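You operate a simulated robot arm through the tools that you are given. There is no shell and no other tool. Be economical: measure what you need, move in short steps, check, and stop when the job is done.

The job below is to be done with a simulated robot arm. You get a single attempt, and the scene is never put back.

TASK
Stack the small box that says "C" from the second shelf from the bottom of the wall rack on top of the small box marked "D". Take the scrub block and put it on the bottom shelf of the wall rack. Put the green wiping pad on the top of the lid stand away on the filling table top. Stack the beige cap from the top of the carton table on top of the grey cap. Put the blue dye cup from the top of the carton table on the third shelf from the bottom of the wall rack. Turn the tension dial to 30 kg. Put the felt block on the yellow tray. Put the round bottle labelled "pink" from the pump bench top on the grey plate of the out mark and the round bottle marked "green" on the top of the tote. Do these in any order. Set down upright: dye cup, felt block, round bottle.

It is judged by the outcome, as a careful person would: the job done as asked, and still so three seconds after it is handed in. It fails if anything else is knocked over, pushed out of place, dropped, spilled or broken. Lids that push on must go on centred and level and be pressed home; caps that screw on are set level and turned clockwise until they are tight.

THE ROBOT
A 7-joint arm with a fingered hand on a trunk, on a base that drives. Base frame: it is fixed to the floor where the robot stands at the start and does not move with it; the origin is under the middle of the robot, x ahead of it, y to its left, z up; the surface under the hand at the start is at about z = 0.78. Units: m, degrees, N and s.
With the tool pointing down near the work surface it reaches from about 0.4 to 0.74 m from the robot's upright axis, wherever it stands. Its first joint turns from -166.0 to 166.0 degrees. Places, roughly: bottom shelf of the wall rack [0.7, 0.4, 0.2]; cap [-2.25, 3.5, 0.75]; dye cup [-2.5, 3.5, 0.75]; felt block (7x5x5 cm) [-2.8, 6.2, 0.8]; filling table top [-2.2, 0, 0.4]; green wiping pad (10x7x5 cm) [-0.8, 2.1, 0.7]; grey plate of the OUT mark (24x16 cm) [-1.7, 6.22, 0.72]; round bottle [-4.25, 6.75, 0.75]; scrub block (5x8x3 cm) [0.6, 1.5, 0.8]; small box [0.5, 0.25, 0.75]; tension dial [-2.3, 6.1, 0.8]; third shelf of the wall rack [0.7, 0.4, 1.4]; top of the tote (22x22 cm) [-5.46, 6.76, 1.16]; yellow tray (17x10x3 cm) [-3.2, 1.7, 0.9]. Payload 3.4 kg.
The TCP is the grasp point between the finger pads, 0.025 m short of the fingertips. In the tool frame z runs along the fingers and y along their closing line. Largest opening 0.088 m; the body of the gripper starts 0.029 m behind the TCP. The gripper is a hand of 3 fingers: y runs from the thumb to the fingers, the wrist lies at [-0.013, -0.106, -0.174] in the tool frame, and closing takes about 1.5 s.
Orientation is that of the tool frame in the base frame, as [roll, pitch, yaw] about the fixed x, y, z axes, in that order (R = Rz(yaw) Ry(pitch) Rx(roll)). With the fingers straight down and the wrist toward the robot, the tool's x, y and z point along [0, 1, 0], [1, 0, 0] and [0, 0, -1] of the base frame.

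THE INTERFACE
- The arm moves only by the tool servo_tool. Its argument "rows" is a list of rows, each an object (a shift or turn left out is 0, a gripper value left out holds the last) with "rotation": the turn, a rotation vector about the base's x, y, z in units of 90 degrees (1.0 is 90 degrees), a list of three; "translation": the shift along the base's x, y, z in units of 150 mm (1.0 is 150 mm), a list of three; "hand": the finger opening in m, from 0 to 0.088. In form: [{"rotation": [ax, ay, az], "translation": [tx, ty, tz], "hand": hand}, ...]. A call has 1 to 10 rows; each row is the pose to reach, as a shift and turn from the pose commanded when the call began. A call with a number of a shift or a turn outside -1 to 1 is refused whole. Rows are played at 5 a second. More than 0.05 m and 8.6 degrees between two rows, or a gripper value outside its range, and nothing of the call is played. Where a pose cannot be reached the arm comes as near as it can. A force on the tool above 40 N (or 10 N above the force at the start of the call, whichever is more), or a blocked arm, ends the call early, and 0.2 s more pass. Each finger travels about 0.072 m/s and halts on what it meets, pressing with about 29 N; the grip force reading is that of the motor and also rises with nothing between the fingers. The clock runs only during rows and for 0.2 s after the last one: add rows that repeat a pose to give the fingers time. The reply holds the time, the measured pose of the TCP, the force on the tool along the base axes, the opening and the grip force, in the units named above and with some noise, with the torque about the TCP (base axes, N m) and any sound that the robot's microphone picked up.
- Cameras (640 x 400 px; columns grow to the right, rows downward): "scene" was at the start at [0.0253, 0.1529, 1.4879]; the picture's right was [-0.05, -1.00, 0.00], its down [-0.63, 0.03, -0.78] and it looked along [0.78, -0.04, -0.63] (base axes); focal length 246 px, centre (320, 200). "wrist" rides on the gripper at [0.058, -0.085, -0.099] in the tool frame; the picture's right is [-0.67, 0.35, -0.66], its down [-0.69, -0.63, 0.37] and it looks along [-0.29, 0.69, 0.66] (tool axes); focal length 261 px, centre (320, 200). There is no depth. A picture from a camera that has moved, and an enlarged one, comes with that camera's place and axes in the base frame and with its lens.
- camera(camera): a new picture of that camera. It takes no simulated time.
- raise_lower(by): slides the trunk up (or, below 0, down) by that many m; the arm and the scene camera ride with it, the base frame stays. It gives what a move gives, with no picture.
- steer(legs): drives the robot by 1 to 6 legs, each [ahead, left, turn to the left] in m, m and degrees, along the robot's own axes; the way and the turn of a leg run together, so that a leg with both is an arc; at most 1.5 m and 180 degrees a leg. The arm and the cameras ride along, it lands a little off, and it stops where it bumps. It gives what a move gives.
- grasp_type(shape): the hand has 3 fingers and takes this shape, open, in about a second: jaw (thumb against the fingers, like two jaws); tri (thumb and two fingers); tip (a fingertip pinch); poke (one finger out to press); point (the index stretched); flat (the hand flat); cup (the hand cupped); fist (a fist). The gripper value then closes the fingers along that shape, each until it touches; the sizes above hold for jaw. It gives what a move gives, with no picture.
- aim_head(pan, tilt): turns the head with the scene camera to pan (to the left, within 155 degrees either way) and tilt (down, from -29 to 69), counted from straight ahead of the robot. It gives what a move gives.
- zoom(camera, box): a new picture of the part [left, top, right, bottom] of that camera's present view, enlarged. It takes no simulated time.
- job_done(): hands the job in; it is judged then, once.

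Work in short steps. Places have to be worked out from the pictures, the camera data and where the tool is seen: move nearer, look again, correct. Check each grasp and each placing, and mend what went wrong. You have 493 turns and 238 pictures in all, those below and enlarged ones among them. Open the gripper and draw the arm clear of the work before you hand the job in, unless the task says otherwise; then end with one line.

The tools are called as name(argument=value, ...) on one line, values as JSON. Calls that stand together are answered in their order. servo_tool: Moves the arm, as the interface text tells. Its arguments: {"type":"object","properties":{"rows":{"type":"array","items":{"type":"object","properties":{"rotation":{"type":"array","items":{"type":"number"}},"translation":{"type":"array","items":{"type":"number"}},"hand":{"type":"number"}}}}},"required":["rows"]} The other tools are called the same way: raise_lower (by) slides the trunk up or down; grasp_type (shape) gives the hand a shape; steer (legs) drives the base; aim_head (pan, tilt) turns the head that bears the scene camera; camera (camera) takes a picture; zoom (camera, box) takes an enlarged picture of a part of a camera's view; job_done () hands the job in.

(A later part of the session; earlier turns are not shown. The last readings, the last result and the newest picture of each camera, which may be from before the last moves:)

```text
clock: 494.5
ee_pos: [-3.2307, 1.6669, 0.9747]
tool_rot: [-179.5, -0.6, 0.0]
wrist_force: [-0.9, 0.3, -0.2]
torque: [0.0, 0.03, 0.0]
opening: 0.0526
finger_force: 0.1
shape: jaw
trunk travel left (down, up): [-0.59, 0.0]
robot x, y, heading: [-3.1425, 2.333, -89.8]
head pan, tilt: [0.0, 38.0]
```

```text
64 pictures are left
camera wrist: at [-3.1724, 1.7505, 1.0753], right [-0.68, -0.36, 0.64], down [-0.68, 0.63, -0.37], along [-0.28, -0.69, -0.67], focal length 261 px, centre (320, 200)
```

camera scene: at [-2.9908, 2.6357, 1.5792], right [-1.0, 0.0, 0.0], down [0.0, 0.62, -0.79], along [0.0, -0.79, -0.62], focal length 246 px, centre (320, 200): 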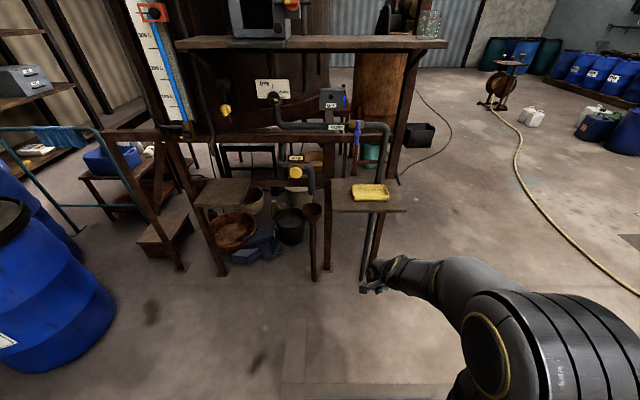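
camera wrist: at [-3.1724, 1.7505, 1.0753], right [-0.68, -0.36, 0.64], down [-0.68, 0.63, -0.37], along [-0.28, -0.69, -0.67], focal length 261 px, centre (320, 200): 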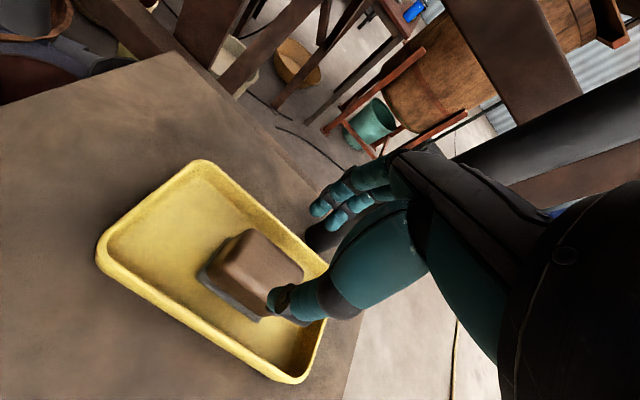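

Felt block is upright in the yellow tray. Retract and drive north toward the pump bench.

servo_tool(rows=[{"translation": [0.1, 0.25, 0.1]}, {"translation": [0.2, 0.5, 0.1]}, {"translation": [0.3, 0.75, 0.1]}, {"translation": [0.4, 1.0, 0.1]}])

servo_tool(rows=[{"translation": [0.05, 0.25, 0]}, {"translation": [0.1, 0.5, 0]}, {"translation": [0.1, 0.5, 0]}])

steer(legs=[[-1.4, 0, 0], [-1.2, 0, 0], [0, 0, 180]])

aim_head(pan=35, tilt=30)

camera(camera="scene")

```text
clock: 495.5
ee_pos: [-3.1698, 1.8188, 0.99]
tool_rot: [-179.5, -0.6, -0.1]
wrist_force: [-1.1, 0.2, 0.3]
torque: [-0.02, -0.03, 0.03]
opening: 0.0528
finger_force: 0.1
shape: jaw
trunk travel left (down, up): [-0.59, 0.0]
robot x, y, heading: [-3.1464, 2.3322, -89.9]
head pan, tilt: [0.0, 38.0]
```

```text
clock: 496.3
ee_pos: [-3.1561, 1.8931, 0.9923]
tool_rot: [-179.4, -0.6, -0.1]
wrist_force: [0.2, -0.1, -0.6]
torque: [-0.01, 0.0, -0.01]
opening: 0.0525
finger_force: 0.1
shape: jaw
trunk travel left (down, up): [-0.59, 0.0]
robot x, y, heading: [-3.1469, 2.3342, -90.0]
head pan, tilt: [0.0, 38.0]
```

```text
clock: 516.3
ee_pos: [-3.124, 5.3803, 0.9918]
tool_rot: [-179.5, -0.6, 178.6]
wrist_force: [0.3, -0.3, 0.0]
torque: [0.0, 0.01, 0.0]
opening: 0.0527
finger_force: 0.1
shape: jaw
trunk travel left (down, up): [-0.59, 0.0]
robot x, y, heading: [-3.1445, 4.9379, 88.7]
head pan, tilt: [0.0, 38.0]
```

```text
clock: 517.3
ee_pos: [-3.124, 5.3806, 0.9908]
tool_rot: [-179.5, -0.7, 178.5]
wrist_force: [0.7, 0.2, -0.6]
torque: [-0.02, 0.02, -0.03]
opening: 0.053
finger_force: 0.1
shape: jaw
trunk travel left (down, up): [-0.59, 0.0]
robot x, y, heading: [-3.1426, 4.9389, 88.9]
head pan, tilt: [35.0, 30.0]
```

```text
63 pictures are left
camera scene: at [-3.3546, 4.9585, 1.5915], right [0.83, 0.55, 0.0], down [0.28, -0.42, -0.87], along [-0.48, 0.72, -0.5], focal length 246 px, centre (320, 200)
```

scene: 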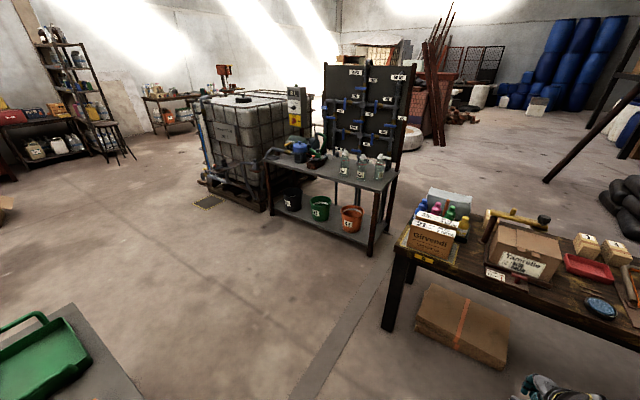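

Pump bench located (front y≈6.65, bottles near x≈−4.1…−4.3). Go west at y≈5.45, then north.

steer(legs=[[0.5, 0, 1], [0, 1.1, 0], [0.55, 0, 0]])

aim_head(pan=0, tilt=40)

camera(camera="scene")

```text
clock: 528.3
ee_pos: [-4.23, 6.439, 0.9903]
tool_rot: [-179.5, -0.6, 179.5]
wrist_force: [-0.9, 0.1, -0.2]
torque: [-0.01, 0.02, -0.02]
opening: 0.0525
finger_force: 0.0
shape: jaw
trunk travel left (down, up): [-0.59, 0.0]
robot x, y, heading: [-4.2399, 5.9954, 89.5]
head pan, tilt: [35.0, 30.0]
```

```text
clock: 529.3
ee_pos: [-4.2301, 6.4406, 0.9907]
tool_rot: [-179.5, -0.6, 179.5]
wrist_force: [-0.3, 0.2, 0.0]
torque: [0.0, -0.02, 0.02]
opening: 0.0527
finger_force: 0.0
shape: jaw
trunk travel left (down, up): [-0.59, 0.0]
robot x, y, heading: [-4.2434, 5.9988, 89.8]
head pan, tilt: [0.0, 40.0]
```

```text
62 pictures are left
camera scene: at [-4.401, 6.0253, 1.5762], right [1.0, 0.0, 0.0], down [0.0, -0.64, -0.77], along [0.0, 0.77, -0.64], focal length 246 px, centre (320, 200)
```

scene: 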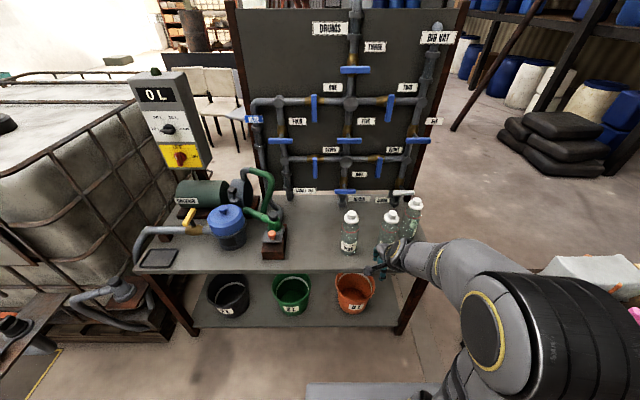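

Zoom on bottles to read labels.

zoom(camera="scene", box=[310, 170, 470, 280])

```text
3.64 times, centred on (390, 225) of scene
camera zoom: at [-4.401, 6.0253, 1.5762], right [1.0, 0.0, 0.0], down [0.0, -0.64, -0.77], along [0.0, 0.77, -0.64], focal length 895 px, centre (66, 109)
```

zoom: 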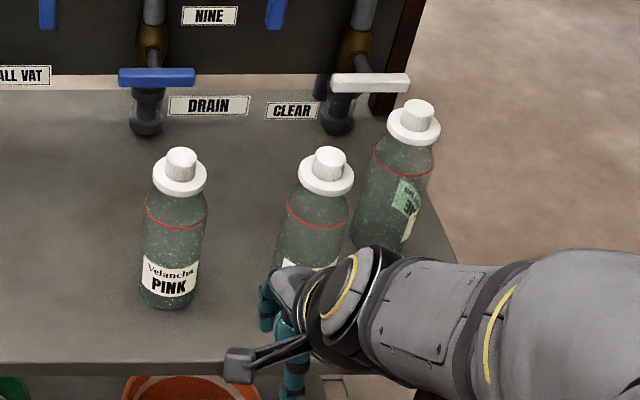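

PINK is the left bottle at ≈(−4.285, 6.674), ⌀≈6.7 cm, top ≈0.97. I'll use the side grasp again: yaw −90°, then pitch fingers forward.

servo_tool(rows=[{"rotation": [0, 0, -0.09], "translation": [0, 0, 0.1]}, {"rotation": [0, 0, -0.18], "translation": [0, 0, 0.2]}, {"rotation": [0, 0, -0.27], "translation": [0, 0, 0.3]}, {"rotation": [0, 0, -0.36], "translation": [0, 0, 0.4]}, {"rotation": [0, 0, -0.45], "translation": [0, 0, 0.5]}, {"rotation": [0, 0, -0.54], "translation": [0, 0, 0.5]}, {"rotation": [0, 0, -0.63], "translation": [0, 0, 0.5]}, {"rotation": [0, 0, -0.72], "translation": [0, 0, 0.5]}, {"rotation": [0, 0, -0.81], "translation": [0, 0, 0.5]}, {"rotation": [0, 0, -0.9], "translation": [0, 0, 0.5]}])

servo_tool(rows=[{"rotation": [0, 0, -0.09]}, {"rotation": [0, 0, -0.1]}, {"rotation": [0, 0, -0.1]}])

servo_tool(rows=[{"rotation": [0.09, 0, 0]}, {"rotation": [0.18, 0, 0]}, {"rotation": [0.27, 0, 0]}, {"rotation": [0.36, 0, 0]}, {"rotation": [0.45, 0, 0]}, {"rotation": [0.54, 0, 0]}, {"rotation": [0.63, 0, 0]}, {"rotation": [0.72, 0, 0]}, {"rotation": [0.8, 0, 0]}, {"rotation": [0.833, 0, 0]}])

```text
clock: 531.5
ee_pos: [-4.2297, 6.4398, 1.0661]
tool_rot: [-179.4, -0.7, 98.4]
wrist_force: [-0.5, -0.6, 0.1]
torque: [-0.03, -0.02, 0.0]
opening: 0.0526
finger_force: 0.3
shape: jaw
trunk travel left (down, up): [-0.59, 0.0]
robot x, y, heading: [-4.2428, 5.9992, 89.6]
head pan, tilt: [0.0, 40.0]
```

```text
clock: 532.3
ee_pos: [-4.2293, 6.441, 1.0658]
tool_rot: [-179.5, -0.6, 89.5]
wrist_force: [0.5, 0.8, 0.8]
torque: [0.0, 0.02, 0.0]
opening: 0.0522
finger_force: 0.1
shape: jaw
trunk travel left (down, up): [-0.59, 0.0]
robot x, y, heading: [-4.2424, 5.9969, 89.9]
head pan, tilt: [0.0, 40.0]
```

```text
clock: 534.5
ee_pos: [-4.2313, 6.4451, 1.0657]
tool_rot: [-177.3, -75.6, 87.7]
wrist_force: [-0.1, -0.4, -0.7]
torque: [0.01, -0.01, 0.0]
opening: 0.0529
finger_force: 0.0
shape: jaw
out of reach, approached as far as the arm can: row 5, 6, 9, 10
trunk travel left (down, up): [-0.59, 0.0]
robot x, y, heading: [-4.2419, 6.0014, 89.7]
head pan, tilt: [0.0, 40.0]
```

Lower the trunk 0.15 and move to the pre-grasp point in front of the pink bottle.

raise_lower(by=-0.15)

servo_tool(rows=[{"translation": [-0.09, 0.2, 0], "hand": 0.088}, {"translation": [-0.18, 0.4, 0]}, {"translation": [-0.27, 0.6, -0.1]}, {"translation": [-0.36, 0.75, -0.25]}, {"translation": [-0.36, 0.75, -0.4]}, {"translation": [-0.36, 0.75, -0.4]}])

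camera(camera="wrist")

camera(camera="scene")

```text
clock: 536.3
ee_pos: [-4.2312, 6.4462, 0.9157]
tool_rot: [-177.2, -75.6, 87.6]
wrist_force: [-0.3, -0.4, 0.6]
torque: [0.01, 0.0, -0.01]
opening: 0.053
finger_force: 0.0
shape: jaw
trunk travel left (down, up): [-0.44, 0.15]
robot x, y, heading: [-4.2429, 6.0008, 89.4]
head pan, tilt: [0.0, 40.0]
```

```text
clock: 537.7
ee_pos: [-4.2848, 6.5581, 0.8836]
tool_rot: [-175.6, -74.5, 86.0]
wrist_force: [-0.1, 0.8, -0.3]
torque: [0.03, 0.0, 0.01]
opening: 0.0873
finger_force: 0.0
shape: jaw
out of reach, approached as far as the arm can: row 4, 5, 6
trunk travel left (down, up): [-0.44, 0.15]
robot x, y, heading: [-4.2387, 6.0008, 89.6]
head pan, tilt: [0.0, 40.0]
```

```text
60 pictures are left
camera wrist: at [-4.3671, 6.476, 0.9667], right [0.34, -0.81, -0.48], down [-0.65, 0.17, -0.75], along [0.68, 0.56, -0.46], focal length 261 px, centre (320, 200)
```

wrist: 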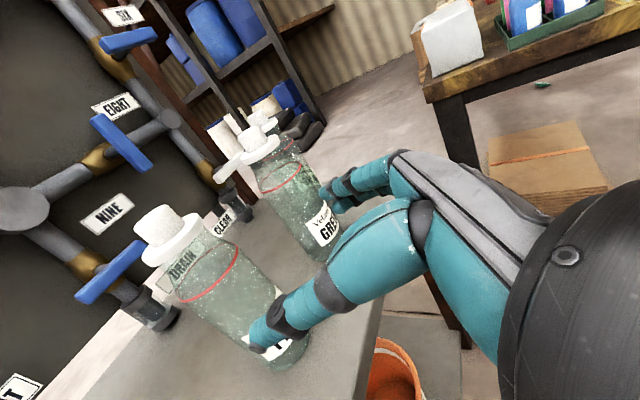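

```text
59 pictures are left
camera scene: at [-4.4009, 6.0253, 1.4261], right [1.0, -0.01, 0.0], down [0.0, -0.64, -0.77], along [0.0, 0.77, -0.64], focal length 246 px, centre (320, 200)
```

scene: 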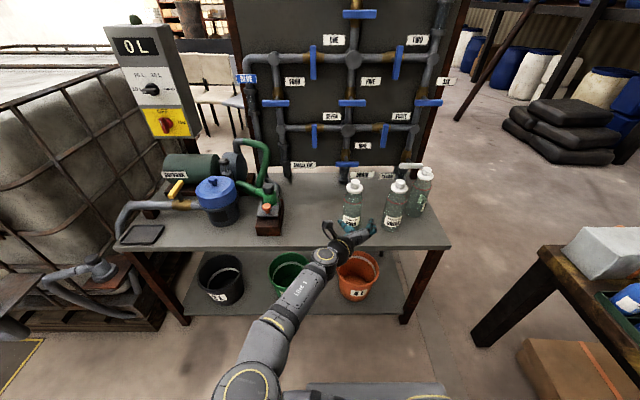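

Middle bottle reads GREEN. Refined: pink axis ≈(−4.278, 6.715), bench z≈0.70, bottle 22 cm tall. Lower the trunk, move base forward slightly and restore orientation.

raise_lower(by=-0.09)

steer(legs=[[0.05, 0, 0]])

servo_tool(rows=[{"translation": [0.03, -0.15, 0], "rotation": [0, -0.02, 0.06]}, {"translation": [0.045, -0.3, 0], "rotation": [0, -0.03, 0.09]}, {"translation": [0.045, -0.3, 0], "rotation": [0, -0.03, 0.09]}])

camera(camera="wrist")

```text
clock: 538.9
ee_pos: [-4.2843, 6.5577, 0.7942]
tool_rot: [-176.0, -74.6, 86.4]
wrist_force: [0.4, 0.4, -0.2]
torque: [-0.02, 0.0, 0.03]
opening: 0.0876
finger_force: 0.1
shape: jaw
trunk travel left (down, up): [-0.35, 0.24]
robot x, y, heading: [-4.2407, 6.0021, 89.9]
head pan, tilt: [0.0, 40.0]
```

```text
clock: 539.8
ee_pos: [-4.2847, 6.6071, 0.794]
tool_rot: [-175.6, -74.6, 86.0]
wrist_force: [0.3, 0.8, -0.7]
torque: [0.0, -0.03, -0.01]
opening: 0.0877
finger_force: 0.0
shape: jaw
trunk travel left (down, up): [-0.35, 0.24]
robot x, y, heading: [-4.2415, 6.0509, 89.9]
head pan, tilt: [0.0, 40.0]
```

```text
clock: 540.6
ee_pos: [-4.279, 6.5621, 0.7977]
tool_rot: [175.1, -74.1, 103.2]
wrist_force: [0.2, -0.4, -0.4]
torque: [-0.01, 0.01, -0.01]
opening: 0.0875
finger_force: 0.0
shape: jaw
out of reach, approached as far as the arm can: row 1, 2, 3
trunk travel left (down, up): [-0.35, 0.24]
robot x, y, heading: [-4.2427, 6.047, 89.5]
head pan, tilt: [0.0, 40.0]
```

```text
58 pictures are left
camera wrist: at [-4.352, 6.4695, 0.8772], right [0.48, -0.75, -0.46], down [-0.63, 0.07, -0.77], along [0.62, 0.66, -0.44], focal length 261 px, centre (320, 200)
```

wrist: 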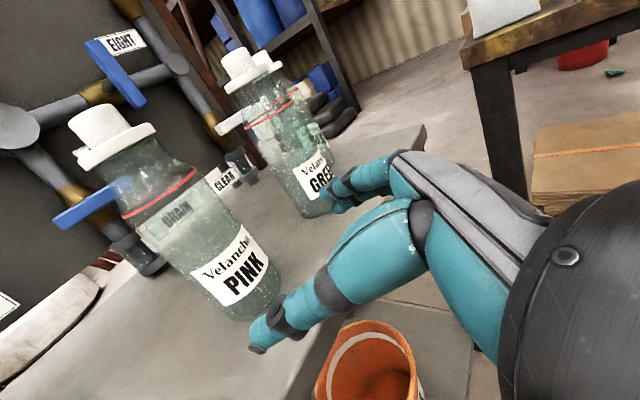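

The earlier attitude was in fact right (heading ≈90°); undo that rotation and re-extend.

servo_tool(rows=[{"translation": [0.0, 0.0, 0], "rotation": [0, 0.02, -0.06]}, {"translation": [0, 0.05, 0], "rotation": [0, 0.03, -0.09]}, {"translation": [0, 0.05, 0], "rotation": [0, 0.03, -0.09]}])

camera(camera="wrist")

```text
clock: 541.4
ee_pos: [-4.2779, 6.571, 0.7939]
tool_rot: [-175.8, -74.6, 86.2]
wrist_force: [-0.1, -0.1, -0.4]
torque: [-0.02, 0.01, 0.0]
opening: 0.0877
finger_force: 0.1
shape: jaw
trunk travel left (down, up): [-0.35, 0.24]
robot x, y, heading: [-4.2375, 6.0499, 89.7]
head pan, tilt: [0.0, 40.0]
```

```text
57 pictures are left
camera wrist: at [-4.3603, 6.4881, 0.877], right [0.34, -0.81, -0.48], down [-0.65, 0.17, -0.74], along [0.68, 0.56, -0.46], focal length 261 px, centre (320, 200)
```

wrist: 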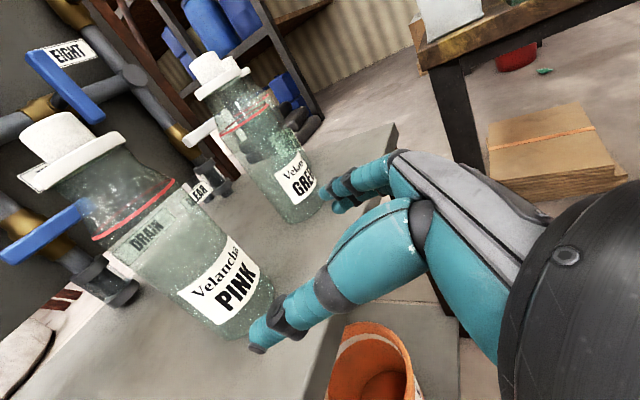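

Pink axis ≈(−4.280, 6.720), lined up with the TCP. Drive forward 0.125 m to slide the fingers around it.

steer(legs=[[0.125, 0, 0]])

camera(camera="wrist")

```text
clock: 542.7
ee_pos: [-4.2772, 6.6975, 0.7946]
tool_rot: [-175.2, -74.5, 85.7]
wrist_force: [0.2, 0.0, 0.5]
torque: [0.05, -0.01, 0.0]
opening: 0.0879
finger_force: 0.0
shape: jaw
trunk travel left (down, up): [-0.35, 0.24]
robot x, y, heading: [-4.2426, 6.1751, 89.7]
head pan, tilt: [0.0, 40.0]
```

```text
56 pictures are left
camera wrist: at [-4.3592, 6.6144, 0.877], right [0.34, -0.81, -0.48], down [-0.65, 0.17, -0.74], along [0.68, 0.56, -0.46], focal length 261 px, centre (320, 200)
```

wrist: 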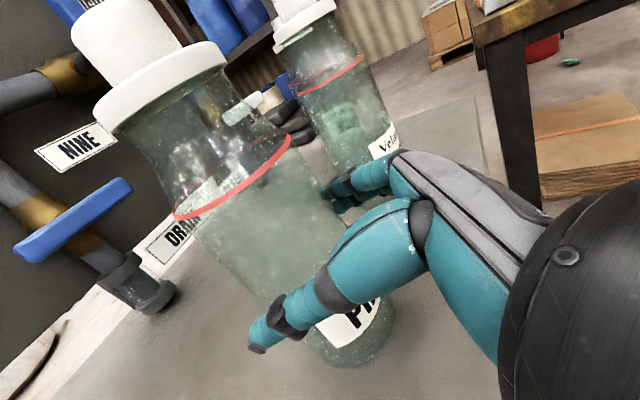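

The bottle is between thumb and fingers. Close.

servo_tool(rows=[{"hand": 0.08}, {"hand": 0.07}, {"hand": 0.06}, {"hand": 0.05}, {"hand": 0.05}, {"hand": 0.05}, {"hand": 0.05}])

servo_tool(rows=[{"translation": [0, 0, 0.05]}, {"translation": [0, 0, 0.15]}, {"translation": [0, 0, 0.3]}, {"translation": [0, 0, 0.4]}, {"translation": [0, 0, 0.4]}])

camera(camera="scene")

```text
clock: 544.3
ee_pos: [-4.2778, 6.697, 0.793]
tool_rot: [-175.5, -74.5, 86.0]
wrist_force: [-1.1, -1.6, 0.0]
torque: [-0.01, 0.01, -0.02]
opening: 0.0593
finger_force: 29.6
shape: jaw
trunk travel left (down, up): [-0.35, 0.24]
robot x, y, heading: [-4.2421, 6.1762, 89.9]
head pan, tilt: [0.0, 40.0]
```

```text
clock: 545.5
ee_pos: [-4.2772, 6.6952, 0.8547]
tool_rot: [-175.9, -74.4, 86.3]
wrist_force: [-0.8, -0.1, -4.5]
torque: [-0.1, -0.02, -0.02]
opening: 0.0595
finger_force: 29.0
shape: jaw
trunk travel left (down, up): [-0.35, 0.24]
robot x, y, heading: [-4.2431, 6.1755, 89.7]
head pan, tilt: [0.0, 40.0]
```

```text
55 pictures are left
camera scene: at [-4.3999, 6.2023, 1.3361], right [1.0, -0.01, 0.0], down [0.0, -0.64, -0.77], along [0.0, 0.77, -0.64], focal length 246 px, centre (320, 200)
```

scene: 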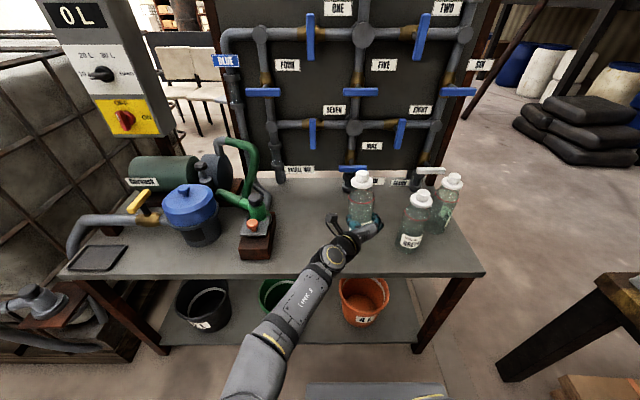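

Holding the pink bottle upright (4.5 N). Raise the trunk, back off, then strafe right towards the OUT plate.

raise_lower(by=0.2)

steer(legs=[[-0.68, 0, 0], [0, -1.25, 0]])

steer(legs=[[-0.08, -1.2, 0]])

aim_head(pan=-5, tilt=42)

camera(camera="scene")

```text
clock: 547.7
ee_pos: [-4.2766, 6.6963, 1.0523]
tool_rot: [-175.4, -74.5, 85.8]
wrist_force: [1.2, 1.5, -3.9]
torque: [-0.15, 0.02, 0.02]
opening: 0.0594
finger_force: 28.4
shape: jaw
trunk travel left (down, up): [-0.55, 0.04]
robot x, y, heading: [-4.2407, 6.1797, 89.8]
head pan, tilt: [0.0, 40.0]
```

```text
clock: 557.4
ee_pos: [-3.0243, 6.005, 1.0537]
tool_rot: [-175.5, -74.5, 85.6]
wrist_force: [0.1, -0.2, -4.5]
torque: [-0.16, -0.03, -0.02]
opening: 0.0591
finger_force: 28.3
shape: jaw
trunk travel left (down, up): [-0.55, 0.04]
robot x, y, heading: [-2.9922, 5.4838, 89.5]
head pan, tilt: [0.0, 40.0]
```

```text
clock: 563.4
ee_pos: [-1.8242, 5.9059, 1.0526]
tool_rot: [-175.3, -74.4, 85.0]
wrist_force: [-0.4, 0.7, -3.7]
torque: [-0.11, 0.01, -0.03]
opening: 0.0594
finger_force: 29.1
shape: jaw
trunk travel left (down, up): [-0.55, 0.04]
robot x, y, heading: [-1.7978, 5.3878, 88.8]
head pan, tilt: [0.0, 40.0]
```

```text
clock: 564.1
ee_pos: [-1.824, 5.9072, 1.054]
tool_rot: [-175.3, -74.5, 85.0]
wrist_force: [-0.3, -0.2, -4.2]
torque: [-0.15, 0.01, 0.01]
opening: 0.0595
finger_force: 29.1
shape: jaw
trunk travel left (down, up): [-0.55, 0.04]
robot x, y, heading: [-1.7944, 5.3894, 88.9]
head pan, tilt: [-5.0, 42.0]
```

```text
54 pictures are left
camera scene: at [-1.947, 5.4124, 1.5332], right [0.99, -0.11, 0.0], down [-0.07, -0.67, -0.74], along [0.08, 0.74, -0.67], focal length 246 px, centre (320, 200)
```

scene: 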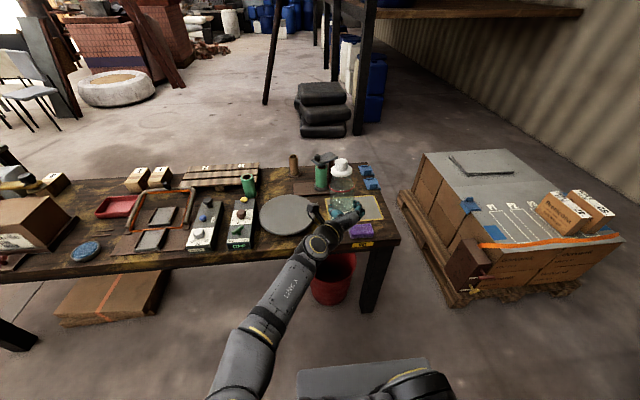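

Zoom on the OUT plate.

zoom(camera="scene", box=[300, 150, 420, 250])

```text
4.00 times, centred on (360, 200) of scene
camera zoom: at [-1.947, 5.4124, 1.5332], right [0.99, -0.11, 0.0], down [-0.07, -0.67, -0.74], along [0.08, 0.74, -0.67], focal length 984 px, centre (160, 200)
```

zoom: 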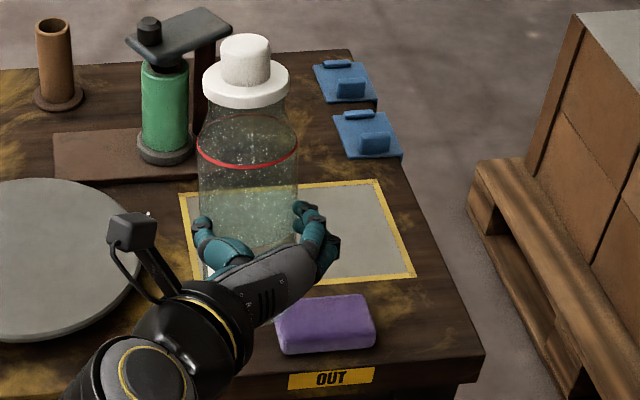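

Plate spans x −1.827…−1.581, y 6.144…6.306; centre (−1.704, 6.225). Drive right 0.12 and ahead 0.19, then extend over it.

steer(legs=[[0.19, -0.12, 1]])

servo_tool(rows=[{"translation": [0, 0.2, 0]}, {"translation": [0, 0.4, 0]}, {"translation": [0, 0.6, 0]}, {"translation": [0, 0.7, 0]}, {"translation": [0, 0.7, 0]}])

```text
clock: 565.8
ee_pos: [-1.7109, 6.0977, 1.0528]
tool_rot: [-175.5, -74.6, 86.1]
wrist_force: [0.2, 0.1, -3.4]
torque: [-0.12, 0.03, 0.01]
opening: 0.0598
finger_force: 29.0
shape: jaw
trunk travel left (down, up): [-0.55, 0.04]
robot x, y, heading: [-1.676, 5.5799, 89.5]
head pan, tilt: [-5.0, 42.0]
```

```text
clock: 567.0
ee_pos: [-1.7099, 6.2012, 1.0525]
tool_rot: [-175.5, -74.5, 86.1]
wrist_force: [0.8, -0.7, -4.2]
torque: [-0.13, -0.01, 0.01]
opening: 0.0593
finger_force: 29.3
shape: jaw
trunk travel left (down, up): [-0.55, 0.04]
robot x, y, heading: [-1.6754, 5.5775, 89.7]
head pan, tilt: [-5.0, 42.0]
```

Over the plate. Lower the trunk 0.18 and check.

raise_lower(by=-0.18)

zoom(camera="scene", box=[230, 120, 430, 270])

```text
clock: 569.0
ee_pos: [-1.7094, 6.2023, 0.8724]
tool_rot: [-175.3, -74.5, 85.9]
wrist_force: [0.4, 0.2, -3.1]
torque: [-0.16, 0.03, 0.01]
opening: 0.0593
finger_force: 29.4
shape: jaw
trunk travel left (down, up): [-0.37, 0.22]
robot x, y, heading: [-1.6714, 5.5773, 89.7]
head pan, tilt: [-5.0, 42.0]
```

```text
2.67 times, centred on (330, 195) of scene
camera zoom: at [-1.8256, 5.6013, 1.3532], right [1.0, -0.09, 0.0], down [-0.06, -0.67, -0.74], along [0.07, 0.74, -0.67], focal length 656 px, centre (293, 213)
```

zoom: 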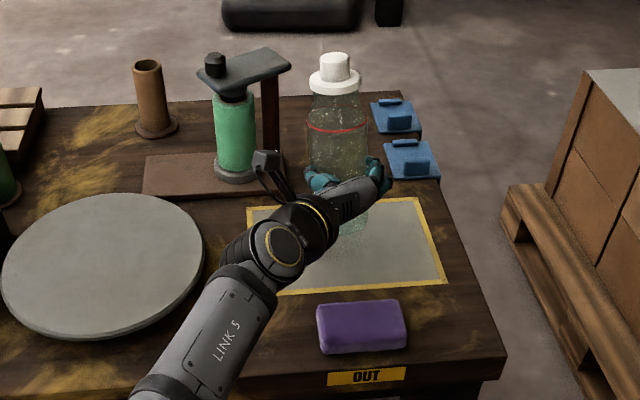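

Good position above the plate. Lower in small steps to contact.

servo_tool(rows=[{"translation": [0, 0, -0.1]}, {"translation": [0, 0, -0.2]}, {"translation": [0, 0, -0.24]}, {"translation": [0, 0, -0.24]}])

servo_tool(rows=[{"translation": [0, 0, -0.03]}, {"translation": [0, 0, -0.06]}, {"translation": [0, 0, -0.09]}, {"translation": [0, 0, -0.12]}, {"translation": [0, 0, -0.15]}])

```text
clock: 570.0
ee_pos: [-1.7099, 6.2026, 0.8357]
tool_rot: [-175.5, -74.4, 86.0]
wrist_force: [-0.8, 1.0, -4.0]
torque: [-0.13, 0.04, 0.0]
opening: 0.059
finger_force: 28.9
shape: jaw
trunk travel left (down, up): [-0.37, 0.22]
robot x, y, heading: [-1.6749, 5.5776, 89.7]
head pan, tilt: [-5.0, 42.0]
```

```text
clock: 571.2
ee_pos: [-1.7103, 6.1998, 0.8186]
tool_rot: [-175.9, -74.7, 86.4]
wrist_force: [-0.4, -2.0, 22.3]
torque: [0.42, -0.41, -0.03]
opening: 0.0587
finger_force: 29.1
shape: jaw
trunk travel left (down, up): [-0.37, 0.22]
robot x, y, heading: [-1.6779, 5.5806, 89.6]
head pan, tilt: [-5.0, 42.0]
```

Contact. Ease the pressure, open slowly, then back straight out.

servo_tool(rows=[{"translation": [0, 0, 0.03]}, {"translation": [0, 0, 0.035], "hand": 0.065}, {"translation": [0, 0, 0.035], "hand": 0.075}, {"translation": [0, 0, 0.035], "hand": 0.088}, {"translation": [0, 0, 0.035], "hand": 0.088}, {"translation": [0, 0, 0.035]}])

camera(camera="wrist")

```text
clock: 572.6
ee_pos: [-1.7098, 6.2022, 0.8197]
tool_rot: [-175.5, -74.5, 86.1]
wrist_force: [-0.1, 0.0, 0.0]
torque: [0.02, -0.02, 0.01]
opening: 0.0875
finger_force: 0.1
shape: jaw
trunk travel left (down, up): [-0.37, 0.22]
robot x, y, heading: [-1.672, 5.5758, 89.8]
head pan, tilt: [-5.0, 42.0]
```

```text
51 pictures are left
camera wrist: at [-1.7923, 6.1195, 0.9031], right [0.34, -0.81, -0.48], down [-0.65, 0.17, -0.75], along [0.68, 0.56, -0.47], focal length 261 px, centre (320, 200)
```

wrist: 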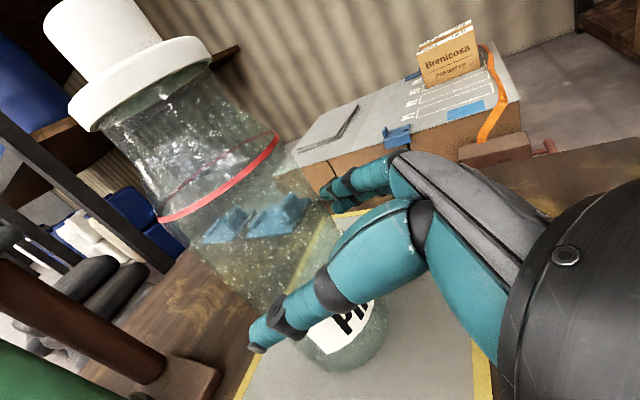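

Bottle stands. Retract the hand straight back 12 cm.

servo_tool(rows=[{"translation": [0, -0.1, 0]}, {"translation": [0, -0.25, 0]}, {"translation": [0, -0.45, 0]}, {"translation": [0, -0.65, 0]}, {"translation": [0, -0.75, 0.1]}])

raise_lower(by=0.18)

steer(legs=[[-0.19, 0, 0]])

zoom(camera="scene", box=[240, 100, 440, 250])

```text
clock: 573.8
ee_pos: [-1.7109, 6.0882, 0.8341]
tool_rot: [-175.6, -74.5, 86.2]
wrist_force: [0.0, -0.6, 0.2]
torque: [-0.02, 0.02, -0.01]
opening: 0.0874
finger_force: 0.0
shape: jaw
trunk travel left (down, up): [-0.37, 0.22]
robot x, y, heading: [-1.6725, 5.5755, 89.8]
head pan, tilt: [-5.0, 42.0]
```

```text
clock: 575.8
ee_pos: [-1.7107, 6.0893, 1.015]
tool_rot: [-175.3, -74.6, 85.9]
wrist_force: [-0.1, -0.2, 0.3]
torque: [0.01, -0.01, -0.01]
opening: 0.0878
finger_force: 0.1
shape: jaw
trunk travel left (down, up): [-0.55, 0.04]
robot x, y, heading: [-1.6731, 5.5746, 89.7]
head pan, tilt: [-5.0, 42.0]
```

```text
clock: 577.4
ee_pos: [-1.7116, 5.8979, 1.0148]
tool_rot: [-175.6, -74.5, 86.2]
wrist_force: [-0.3, 0.0, -0.6]
torque: [-0.02, -0.02, -0.02]
opening: 0.0875
finger_force: 0.0
shape: jaw
trunk travel left (down, up): [-0.55, 0.04]
robot x, y, heading: [-1.6737, 5.3897, 89.6]
head pan, tilt: [-5.0, 42.0]
```

```text
2.67 times, centred on (340, 175) of scene
camera zoom: at [-1.8266, 5.4101, 1.5332], right [1.0, -0.09, 0.0], down [-0.06, -0.67, -0.74], along [0.07, 0.74, -0.67], focal length 656 px, centre (267, 267)
```

zoom: 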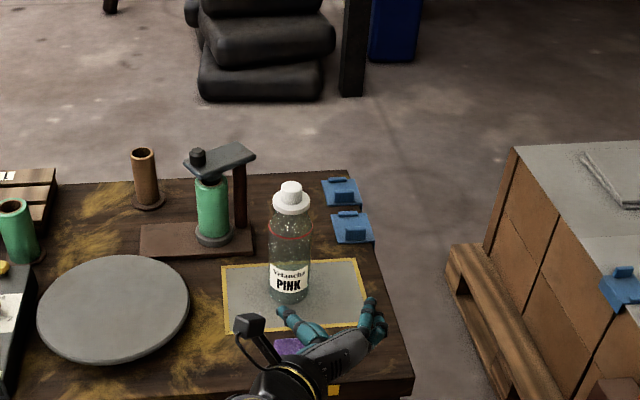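

Pink is upright on the OUT plate. Return to the pump bench for the green bottle.

steer(legs=[[0.0, 1.4, 0], [0.1, 0.3, 0], [0, 0.72, 0.3]])

steer(legs=[[0.5, 0, 0]])

raise_lower(by=-0.21)

camera(camera="wrist")

camera(camera="scene")

```text
clock: 589.6
ee_pos: [-4.1529, 5.9851, 1.0146]
tool_rot: [-175.4, -74.6, 87.1]
wrist_force: [0.4, -0.6, 0.1]
torque: [0.0, 0.01, -0.02]
opening: 0.0874
finger_force: 0.1
shape: jaw
trunk travel left (down, up): [-0.55, 0.04]
robot x, y, heading: [-4.1066, 5.4765, 90.8]
head pan, tilt: [-5.0, 42.0]
```

```text
clock: 592.6
ee_pos: [-4.1601, 6.485, 1.0148]
tool_rot: [-175.9, -74.4, 87.5]
wrist_force: [0.1, 0.1, 0.5]
torque: [-0.01, 0.0, 0.03]
opening: 0.0875
finger_force: 0.1
shape: jaw
trunk travel left (down, up): [-0.55, 0.04]
robot x, y, heading: [-4.1146, 5.9742, 90.9]
head pan, tilt: [-5.0, 42.0]
```

```text
clock: 594.8
ee_pos: [-4.1593, 6.4851, 0.8052]
tool_rot: [-175.3, -74.5, 87.0]
wrist_force: [0.8, -0.5, -0.5]
torque: [0.0, -0.04, 0.03]
opening: 0.0879
finger_force: 0.1
shape: jaw
trunk travel left (down, up): [-0.34, 0.25]
robot x, y, heading: [-4.1174, 5.9729, 90.9]
head pan, tilt: [-5.0, 42.0]
```

```text
49 pictures are left
camera wrist: at [-4.2399, 6.4015, 0.8878], right [0.36, -0.8, -0.48], down [-0.65, 0.15, -0.75], along [0.67, 0.58, -0.46], focal length 261 px, centre (320, 200)
```

wrist: 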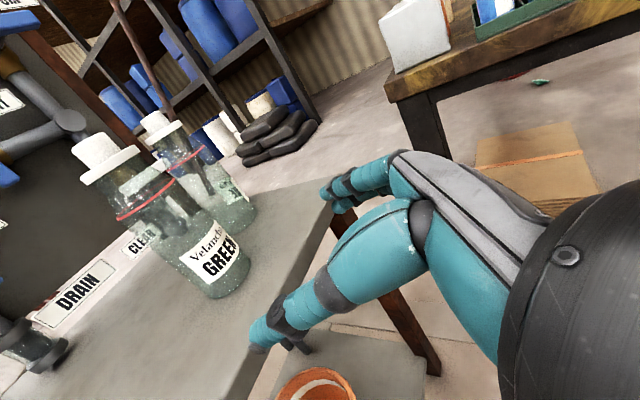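

```text
48 pictures are left
camera scene: at [-4.2653, 5.995, 1.3232], right [1.0, -0.07, 0.0], down [-0.05, -0.67, -0.74], along [0.05, 0.74, -0.67], focal length 246 px, centre (320, 200)
```

scene: 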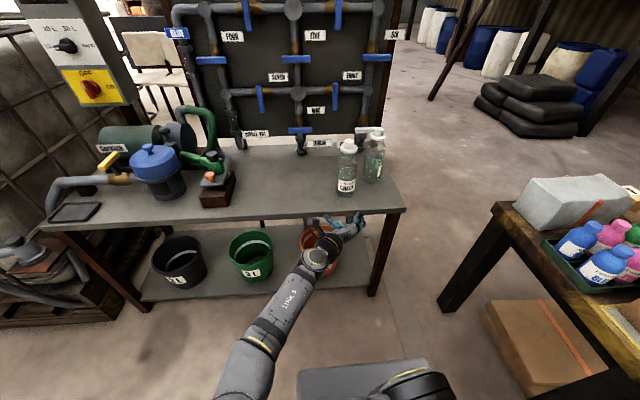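

Green axis ≈(−4.119, 6.717); a third bottle is ~11 cm to its right, so I narrow the opening to 7.5 cm. Shift the base right 4 cm and ahead 9 cm.

steer(legs=[[0.09, -0.038, 0]])

servo_tool(rows=[{"hand": 0.076}, {"hand": 0.076}, {"hand": 0.076}])

camera(camera="wrist")

```text
clock: 596.0
ee_pos: [-4.1231, 6.5772, 0.8046]
tool_rot: [-175.5, -74.6, 87.2]
wrist_force: [0.8, 0.4, -0.6]
torque: [-0.03, -0.01, 0.01]
opening: 0.0876
finger_force: 0.1
shape: jaw
trunk travel left (down, up): [-0.34, 0.25]
robot x, y, heading: [-4.0733, 6.0664, 91.0]
head pan, tilt: [-5.0, 42.0]
```

```text
clock: 596.8
ee_pos: [-4.1223, 6.5769, 0.8053]
tool_rot: [-175.5, -74.5, 87.0]
wrist_force: [0.0, -0.3, -0.5]
torque: [0.01, 0.04, -0.01]
opening: 0.0763
finger_force: 0.1
shape: jaw
trunk travel left (down, up): [-0.34, 0.25]
robot x, y, heading: [-4.0799, 6.0693, 91.0]
head pan, tilt: [-5.0, 42.0]
```

```text
47 pictures are left
camera wrist: at [-4.2029, 6.4934, 0.8878], right [0.36, -0.8, -0.48], down [-0.65, 0.15, -0.75], along [0.67, 0.58, -0.46], focal length 261 px, centre (320, 200)
```

wrist: 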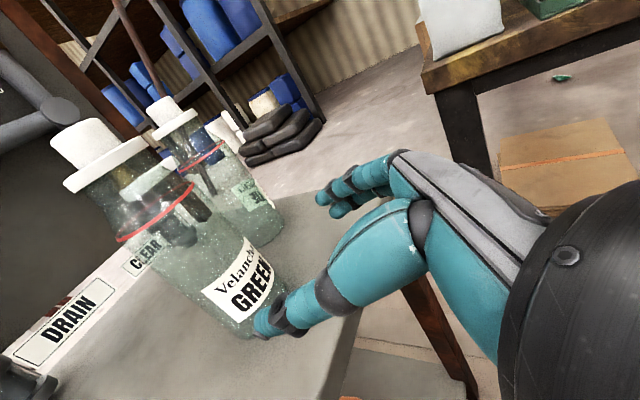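

Aligned. Drive in 0.127 m.

steer(legs=[[0.127, -0.003, 0]])

camera(camera="wrist")

```text
clock: 598.0
ee_pos: [-4.1219, 6.706, 0.8046]
tool_rot: [-175.4, -74.6, 87.1]
wrist_force: [0.7, -0.2, -0.1]
torque: [-0.01, -0.01, -0.02]
opening: 0.0761
finger_force: 0.0
shape: jaw
trunk travel left (down, up): [-0.34, 0.25]
robot x, y, heading: [-4.0738, 6.1964, 90.7]
head pan, tilt: [-5.0, 42.0]
```

```text
46 pictures are left
camera wrist: at [-4.2017, 6.6222, 0.8879], right [0.36, -0.8, -0.48], down [-0.65, 0.15, -0.75], along [0.67, 0.58, -0.46], focal length 261 px, centre (320, 200)
```

wrist: 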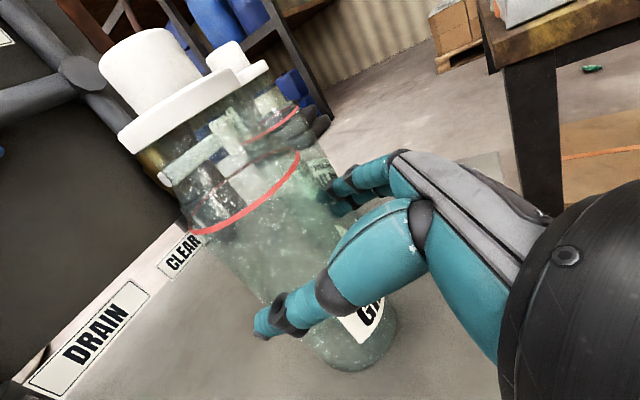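

Bottle is enclosed; third bottle undisturbed. Close and lift.

servo_tool(rows=[{"hand": 0.07}, {"hand": 0.06}, {"hand": 0.05}, {"hand": 0.05}, {"hand": 0.05}, {"hand": 0.05}])

servo_tool(rows=[{"translation": [0, 0, 0.05]}, {"translation": [0, 0, 0.15]}, {"translation": [0, 0, 0.3]}, {"translation": [0, 0, 0.4]}, {"translation": [0, 0, 0.4]}])

raise_lower(by=0.2)

camera(camera="scene")

```text
clock: 599.5
ee_pos: [-4.1216, 6.7048, 0.8044]
tool_rot: [-175.6, -74.6, 87.3]
wrist_force: [0.3, -1.8, 1.8]
torque: [-0.02, 0.01, -0.03]
opening: 0.0573
finger_force: 28.9
shape: jaw
trunk travel left (down, up): [-0.34, 0.25]
robot x, y, heading: [-4.0748, 6.1963, 90.8]
head pan, tilt: [-5.0, 42.0]
```

```text
clock: 600.6
ee_pos: [-4.1224, 6.7061, 0.8641]
tool_rot: [-175.5, -74.5, 87.0]
wrist_force: [-0.2, 0.4, -4.7]
torque: [-0.15, 0.02, 0.01]
opening: 0.0568
finger_force: 29.3
shape: jaw
trunk travel left (down, up): [-0.34, 0.25]
robot x, y, heading: [-4.0764, 6.197, 90.7]
head pan, tilt: [-5.0, 42.0]
```

```text
clock: 602.8
ee_pos: [-4.1218, 6.7064, 1.0648]
tool_rot: [-175.6, -74.5, 87.3]
wrist_force: [-0.9, 0.6, -3.2]
torque: [-0.17, 0.03, 0.0]
opening: 0.0568
finger_force: 28.7
shape: jaw
trunk travel left (down, up): [-0.54, 0.05]
robot x, y, heading: [-4.0761, 6.1965, 90.8]
head pan, tilt: [-5.0, 42.0]
```

```text
45 pictures are left
camera scene: at [-4.2273, 6.2163, 1.5231], right [1.0, -0.07, 0.0], down [-0.05, -0.67, -0.74], along [0.05, 0.74, -0.67], focal length 246 px, centre (320, 200)
```

scene: 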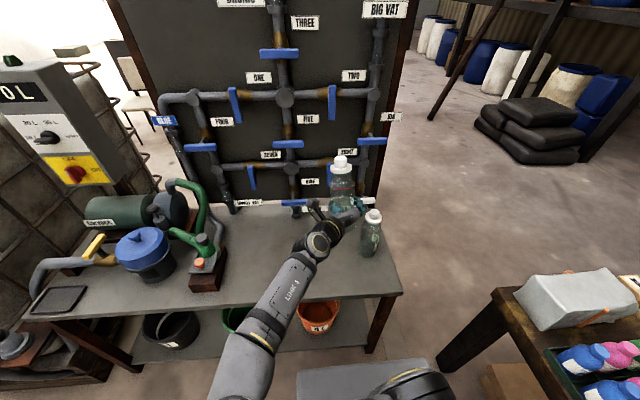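

Green bottle held. Back off and move left to inspect the tote top.

steer(legs=[[-0.68, 0, 0], [0, 0.75, 0]])

raise_lower(by=0.05)

aim_head(pan=25, tilt=25)

camera(camera="scene")

```text
clock: 610.2
ee_pos: [-4.8712, 6.0235, 1.064]
tool_rot: [-175.3, -74.5, 86.8]
wrist_force: [0.5, -1.0, -4.0]
torque: [-0.13, 0.03, -0.01]
opening: 0.057
finger_force: 29.1
shape: jaw
trunk travel left (down, up): [-0.54, 0.05]
robot x, y, heading: [-4.829, 5.5135, 90.5]
head pan, tilt: [-5.0, 42.0]
```

```text
clock: 611.2
ee_pos: [-4.8713, 6.0234, 1.1142]
tool_rot: [-175.4, -74.5, 86.9]
wrist_force: [-0.2, 0.2, -5.2]
torque: [-0.16, 0.0, 0.04]
opening: 0.0569
finger_force: 28.8
shape: jaw
trunk travel left (down, up): [-0.59, 0.0]
robot x, y, heading: [-4.8275, 5.512, 90.6]
head pan, tilt: [-5.0, 42.0]
```

```text
clock: 612.1
ee_pos: [-4.8712, 6.0231, 1.1134]
tool_rot: [-175.4, -74.4, 86.9]
wrist_force: [0.1, 0.5, -3.6]
torque: [-0.1, 0.02, -0.02]
opening: 0.0569
finger_force: 29.1
shape: jaw
trunk travel left (down, up): [-0.59, 0.0]
robot x, y, heading: [-4.8258, 5.5123, 90.8]
head pan, tilt: [25.0, 25.0]
```

```text
44 pictures are left
camera scene: at [-5.0245, 5.5331, 1.5994], right [0.9, 0.43, 0.0], down [0.18, -0.38, -0.91], along [-0.39, 0.82, -0.42], focal length 246 px, centre (320, 200)
```

scene: 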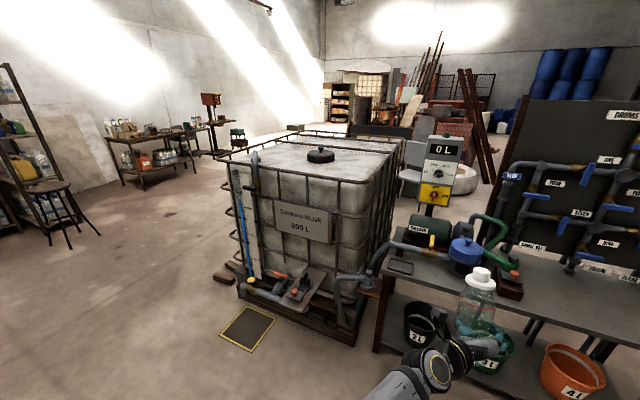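

The tote's front face is at y≈6.65; the target spot (−5.46, 6.76, 1.16) is near its front-right top corner, reachable. Raise the bottle and move there.

servo_tool(rows=[{"translation": [0, 0, 0.15]}, {"translation": [0, 0, 0.35]}, {"translation": [0, 0, 0.55]}, {"translation": [0, 0, 0.75]}, {"translation": [0, 0, 0.95]}, {"translation": [0, 0, 1.0]}])

servo_tool(rows=[{"translation": [0, 0, 0.15]}, {"translation": [0, 0, 0.33]}, {"translation": [0, 0, 0.33]}])

steer(legs=[[0, 0.57, 0], [0.35, 0, 0]])

aim_head(pan=0, tilt=30)

camera(camera="scene")

```text
clock: 613.5
ee_pos: [-4.8704, 6.0224, 1.2645]
tool_rot: [-175.4, -74.4, 86.9]
wrist_force: [-0.6, 0.1, -4.7]
torque: [-0.12, 0.0, -0.03]
opening: 0.0566
finger_force: 28.7
shape: jaw
trunk travel left (down, up): [-0.59, 0.0]
robot x, y, heading: [-4.8258, 5.5113, 90.5]
head pan, tilt: [25.0, 25.0]
```

```text
clock: 614.3
ee_pos: [-4.8724, 6.0234, 1.3151]
tool_rot: [-175.8, -74.4, 87.2]
wrist_force: [-0.9, -0.1, -4.4]
torque: [-0.16, 0.02, -0.01]
opening: 0.0563
finger_force: 28.6
shape: jaw
trunk travel left (down, up): [-0.59, 0.0]
robot x, y, heading: [-4.8238, 5.5122, 90.7]
head pan, tilt: [25.0, 25.0]
```

```text
clock: 619.4
ee_pos: [-5.4453, 6.3691, 1.3134]
tool_rot: [-175.3, -74.5, 86.8]
wrist_force: [0.3, 0.6, -3.8]
torque: [-0.15, 0.0, 0.01]
opening: 0.0565
finger_force: 29.2
shape: jaw
trunk travel left (down, up): [-0.59, 0.0]
robot x, y, heading: [-5.3993, 5.8579, 90.7]
head pan, tilt: [25.0, 25.0]
```

```text
clock: 620.3
ee_pos: [-5.4449, 6.3685, 1.3144]
tool_rot: [-175.6, -74.5, 87.1]
wrist_force: [-0.2, 0.7, -4.3]
torque: [-0.11, 0.03, 0.0]
opening: 0.0567
finger_force: 29.2
shape: jaw
trunk travel left (down, up): [-0.59, 0.0]
robot x, y, heading: [-5.4033, 5.8554, 90.5]
head pan, tilt: [0.0, 30.0]
```

```text
43 pictures are left
camera scene: at [-5.5583, 5.8846, 1.5915], right [1.0, 0.01, 0.0], down [0.01, -0.5, -0.87], along [-0.01, 0.87, -0.5], focal length 246 px, centre (320, 200)
```

scene: 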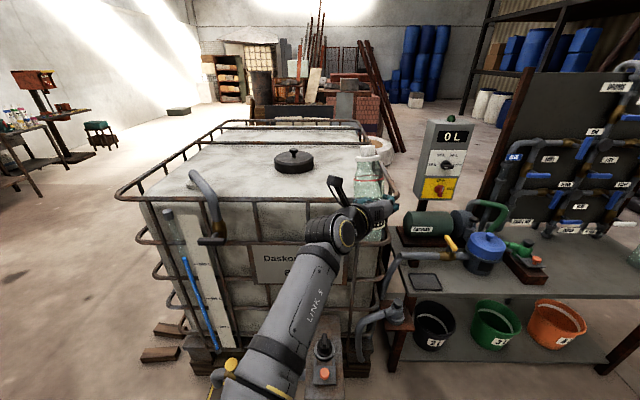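

Zoom on the tote's front-right top region.

zoom(camera="scene", box=[240, 110, 420, 260])

camera(camera="wrist")

```text
2.67 times, centred on (330, 185) of scene
camera zoom: at [-5.5583, 5.8846, 1.5915], right [1.0, 0.01, 0.0], down [0.01, -0.5, -0.87], along [-0.01, 0.87, -0.5], focal length 656 px, centre (293, 240)
```

zoom: 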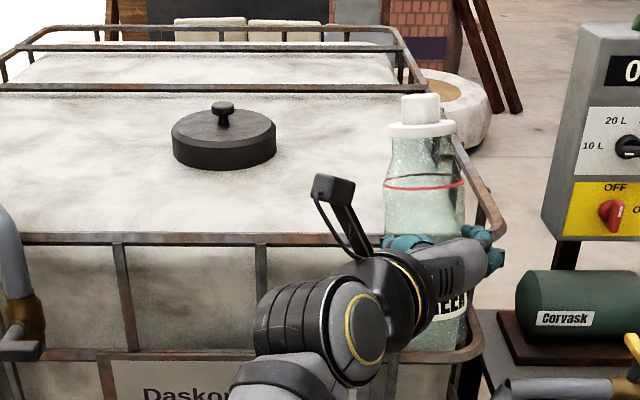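

```text
41 pictures are left
camera wrist: at [-5.5254, 6.2845, 1.3968], right [0.36, -0.8, -0.48], down [-0.65, 0.15, -0.75], along [0.67, 0.58, -0.47], focal length 261 px, centre (320, 200)
```

wrist: 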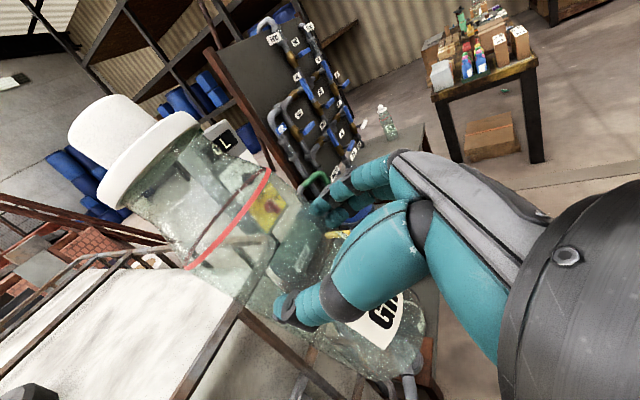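

Target area on the white top is free (rails at y≈6.63, x≈−5.295; lid x<−5.60). A valve sticks out low in front, so drive only 0.2 m and extend the arm.

steer(legs=[[0.2, 0, 0]])

servo_tool(rows=[{"translation": [-0.02, 0.2, 0]}, {"translation": [-0.04, 0.4, 0]}, {"translation": [-0.06, 0.6, 0]}, {"translation": [-0.06, 0.8, 0]}, {"translation": [-0.06, 1.0, 0]}, {"translation": [-0.06, 1.0, 0]}])

zoom(camera="scene", box=[220, 110, 420, 260])

```text
clock: 621.9
ee_pos: [-5.4466, 6.5695, 1.3135]
tool_rot: [-175.6, -74.4, 87.2]
wrist_force: [-1.0, 0.2, -3.8]
torque: [-0.14, 0.0, 0.03]
opening: 0.0566
finger_force: 28.8
shape: jaw
trunk travel left (down, up): [-0.59, 0.0]
robot x, y, heading: [-5.4019, 6.0565, 90.9]
head pan, tilt: [0.0, 30.0]
```

```text
clock: 623.3
ee_pos: [-5.4573, 6.7185, 1.314]
tool_rot: [-175.4, -74.5, 86.9]
wrist_force: [-0.4, 0.3, -4.7]
torque: [-0.1, 0.0, 0.01]
opening: 0.056
finger_force: 29.3
shape: jaw
trunk travel left (down, up): [-0.59, 0.0]
robot x, y, heading: [-5.4042, 6.0598, 90.8]
head pan, tilt: [0.0, 30.0]
```

```text
2.67 times, centred on (320, 185) of scene
camera zoom: at [-5.5608, 6.0853, 1.5915], right [1.0, 0.01, 0.0], down [0.01, -0.5, -0.87], along [-0.01, 0.87, -0.5], focal length 656 px, centre (320, 240)
```

zoom: 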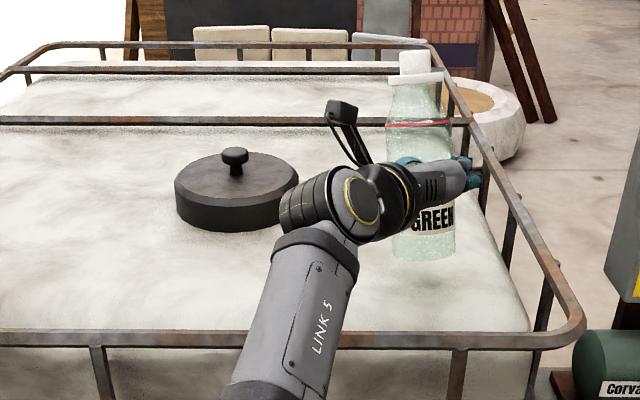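

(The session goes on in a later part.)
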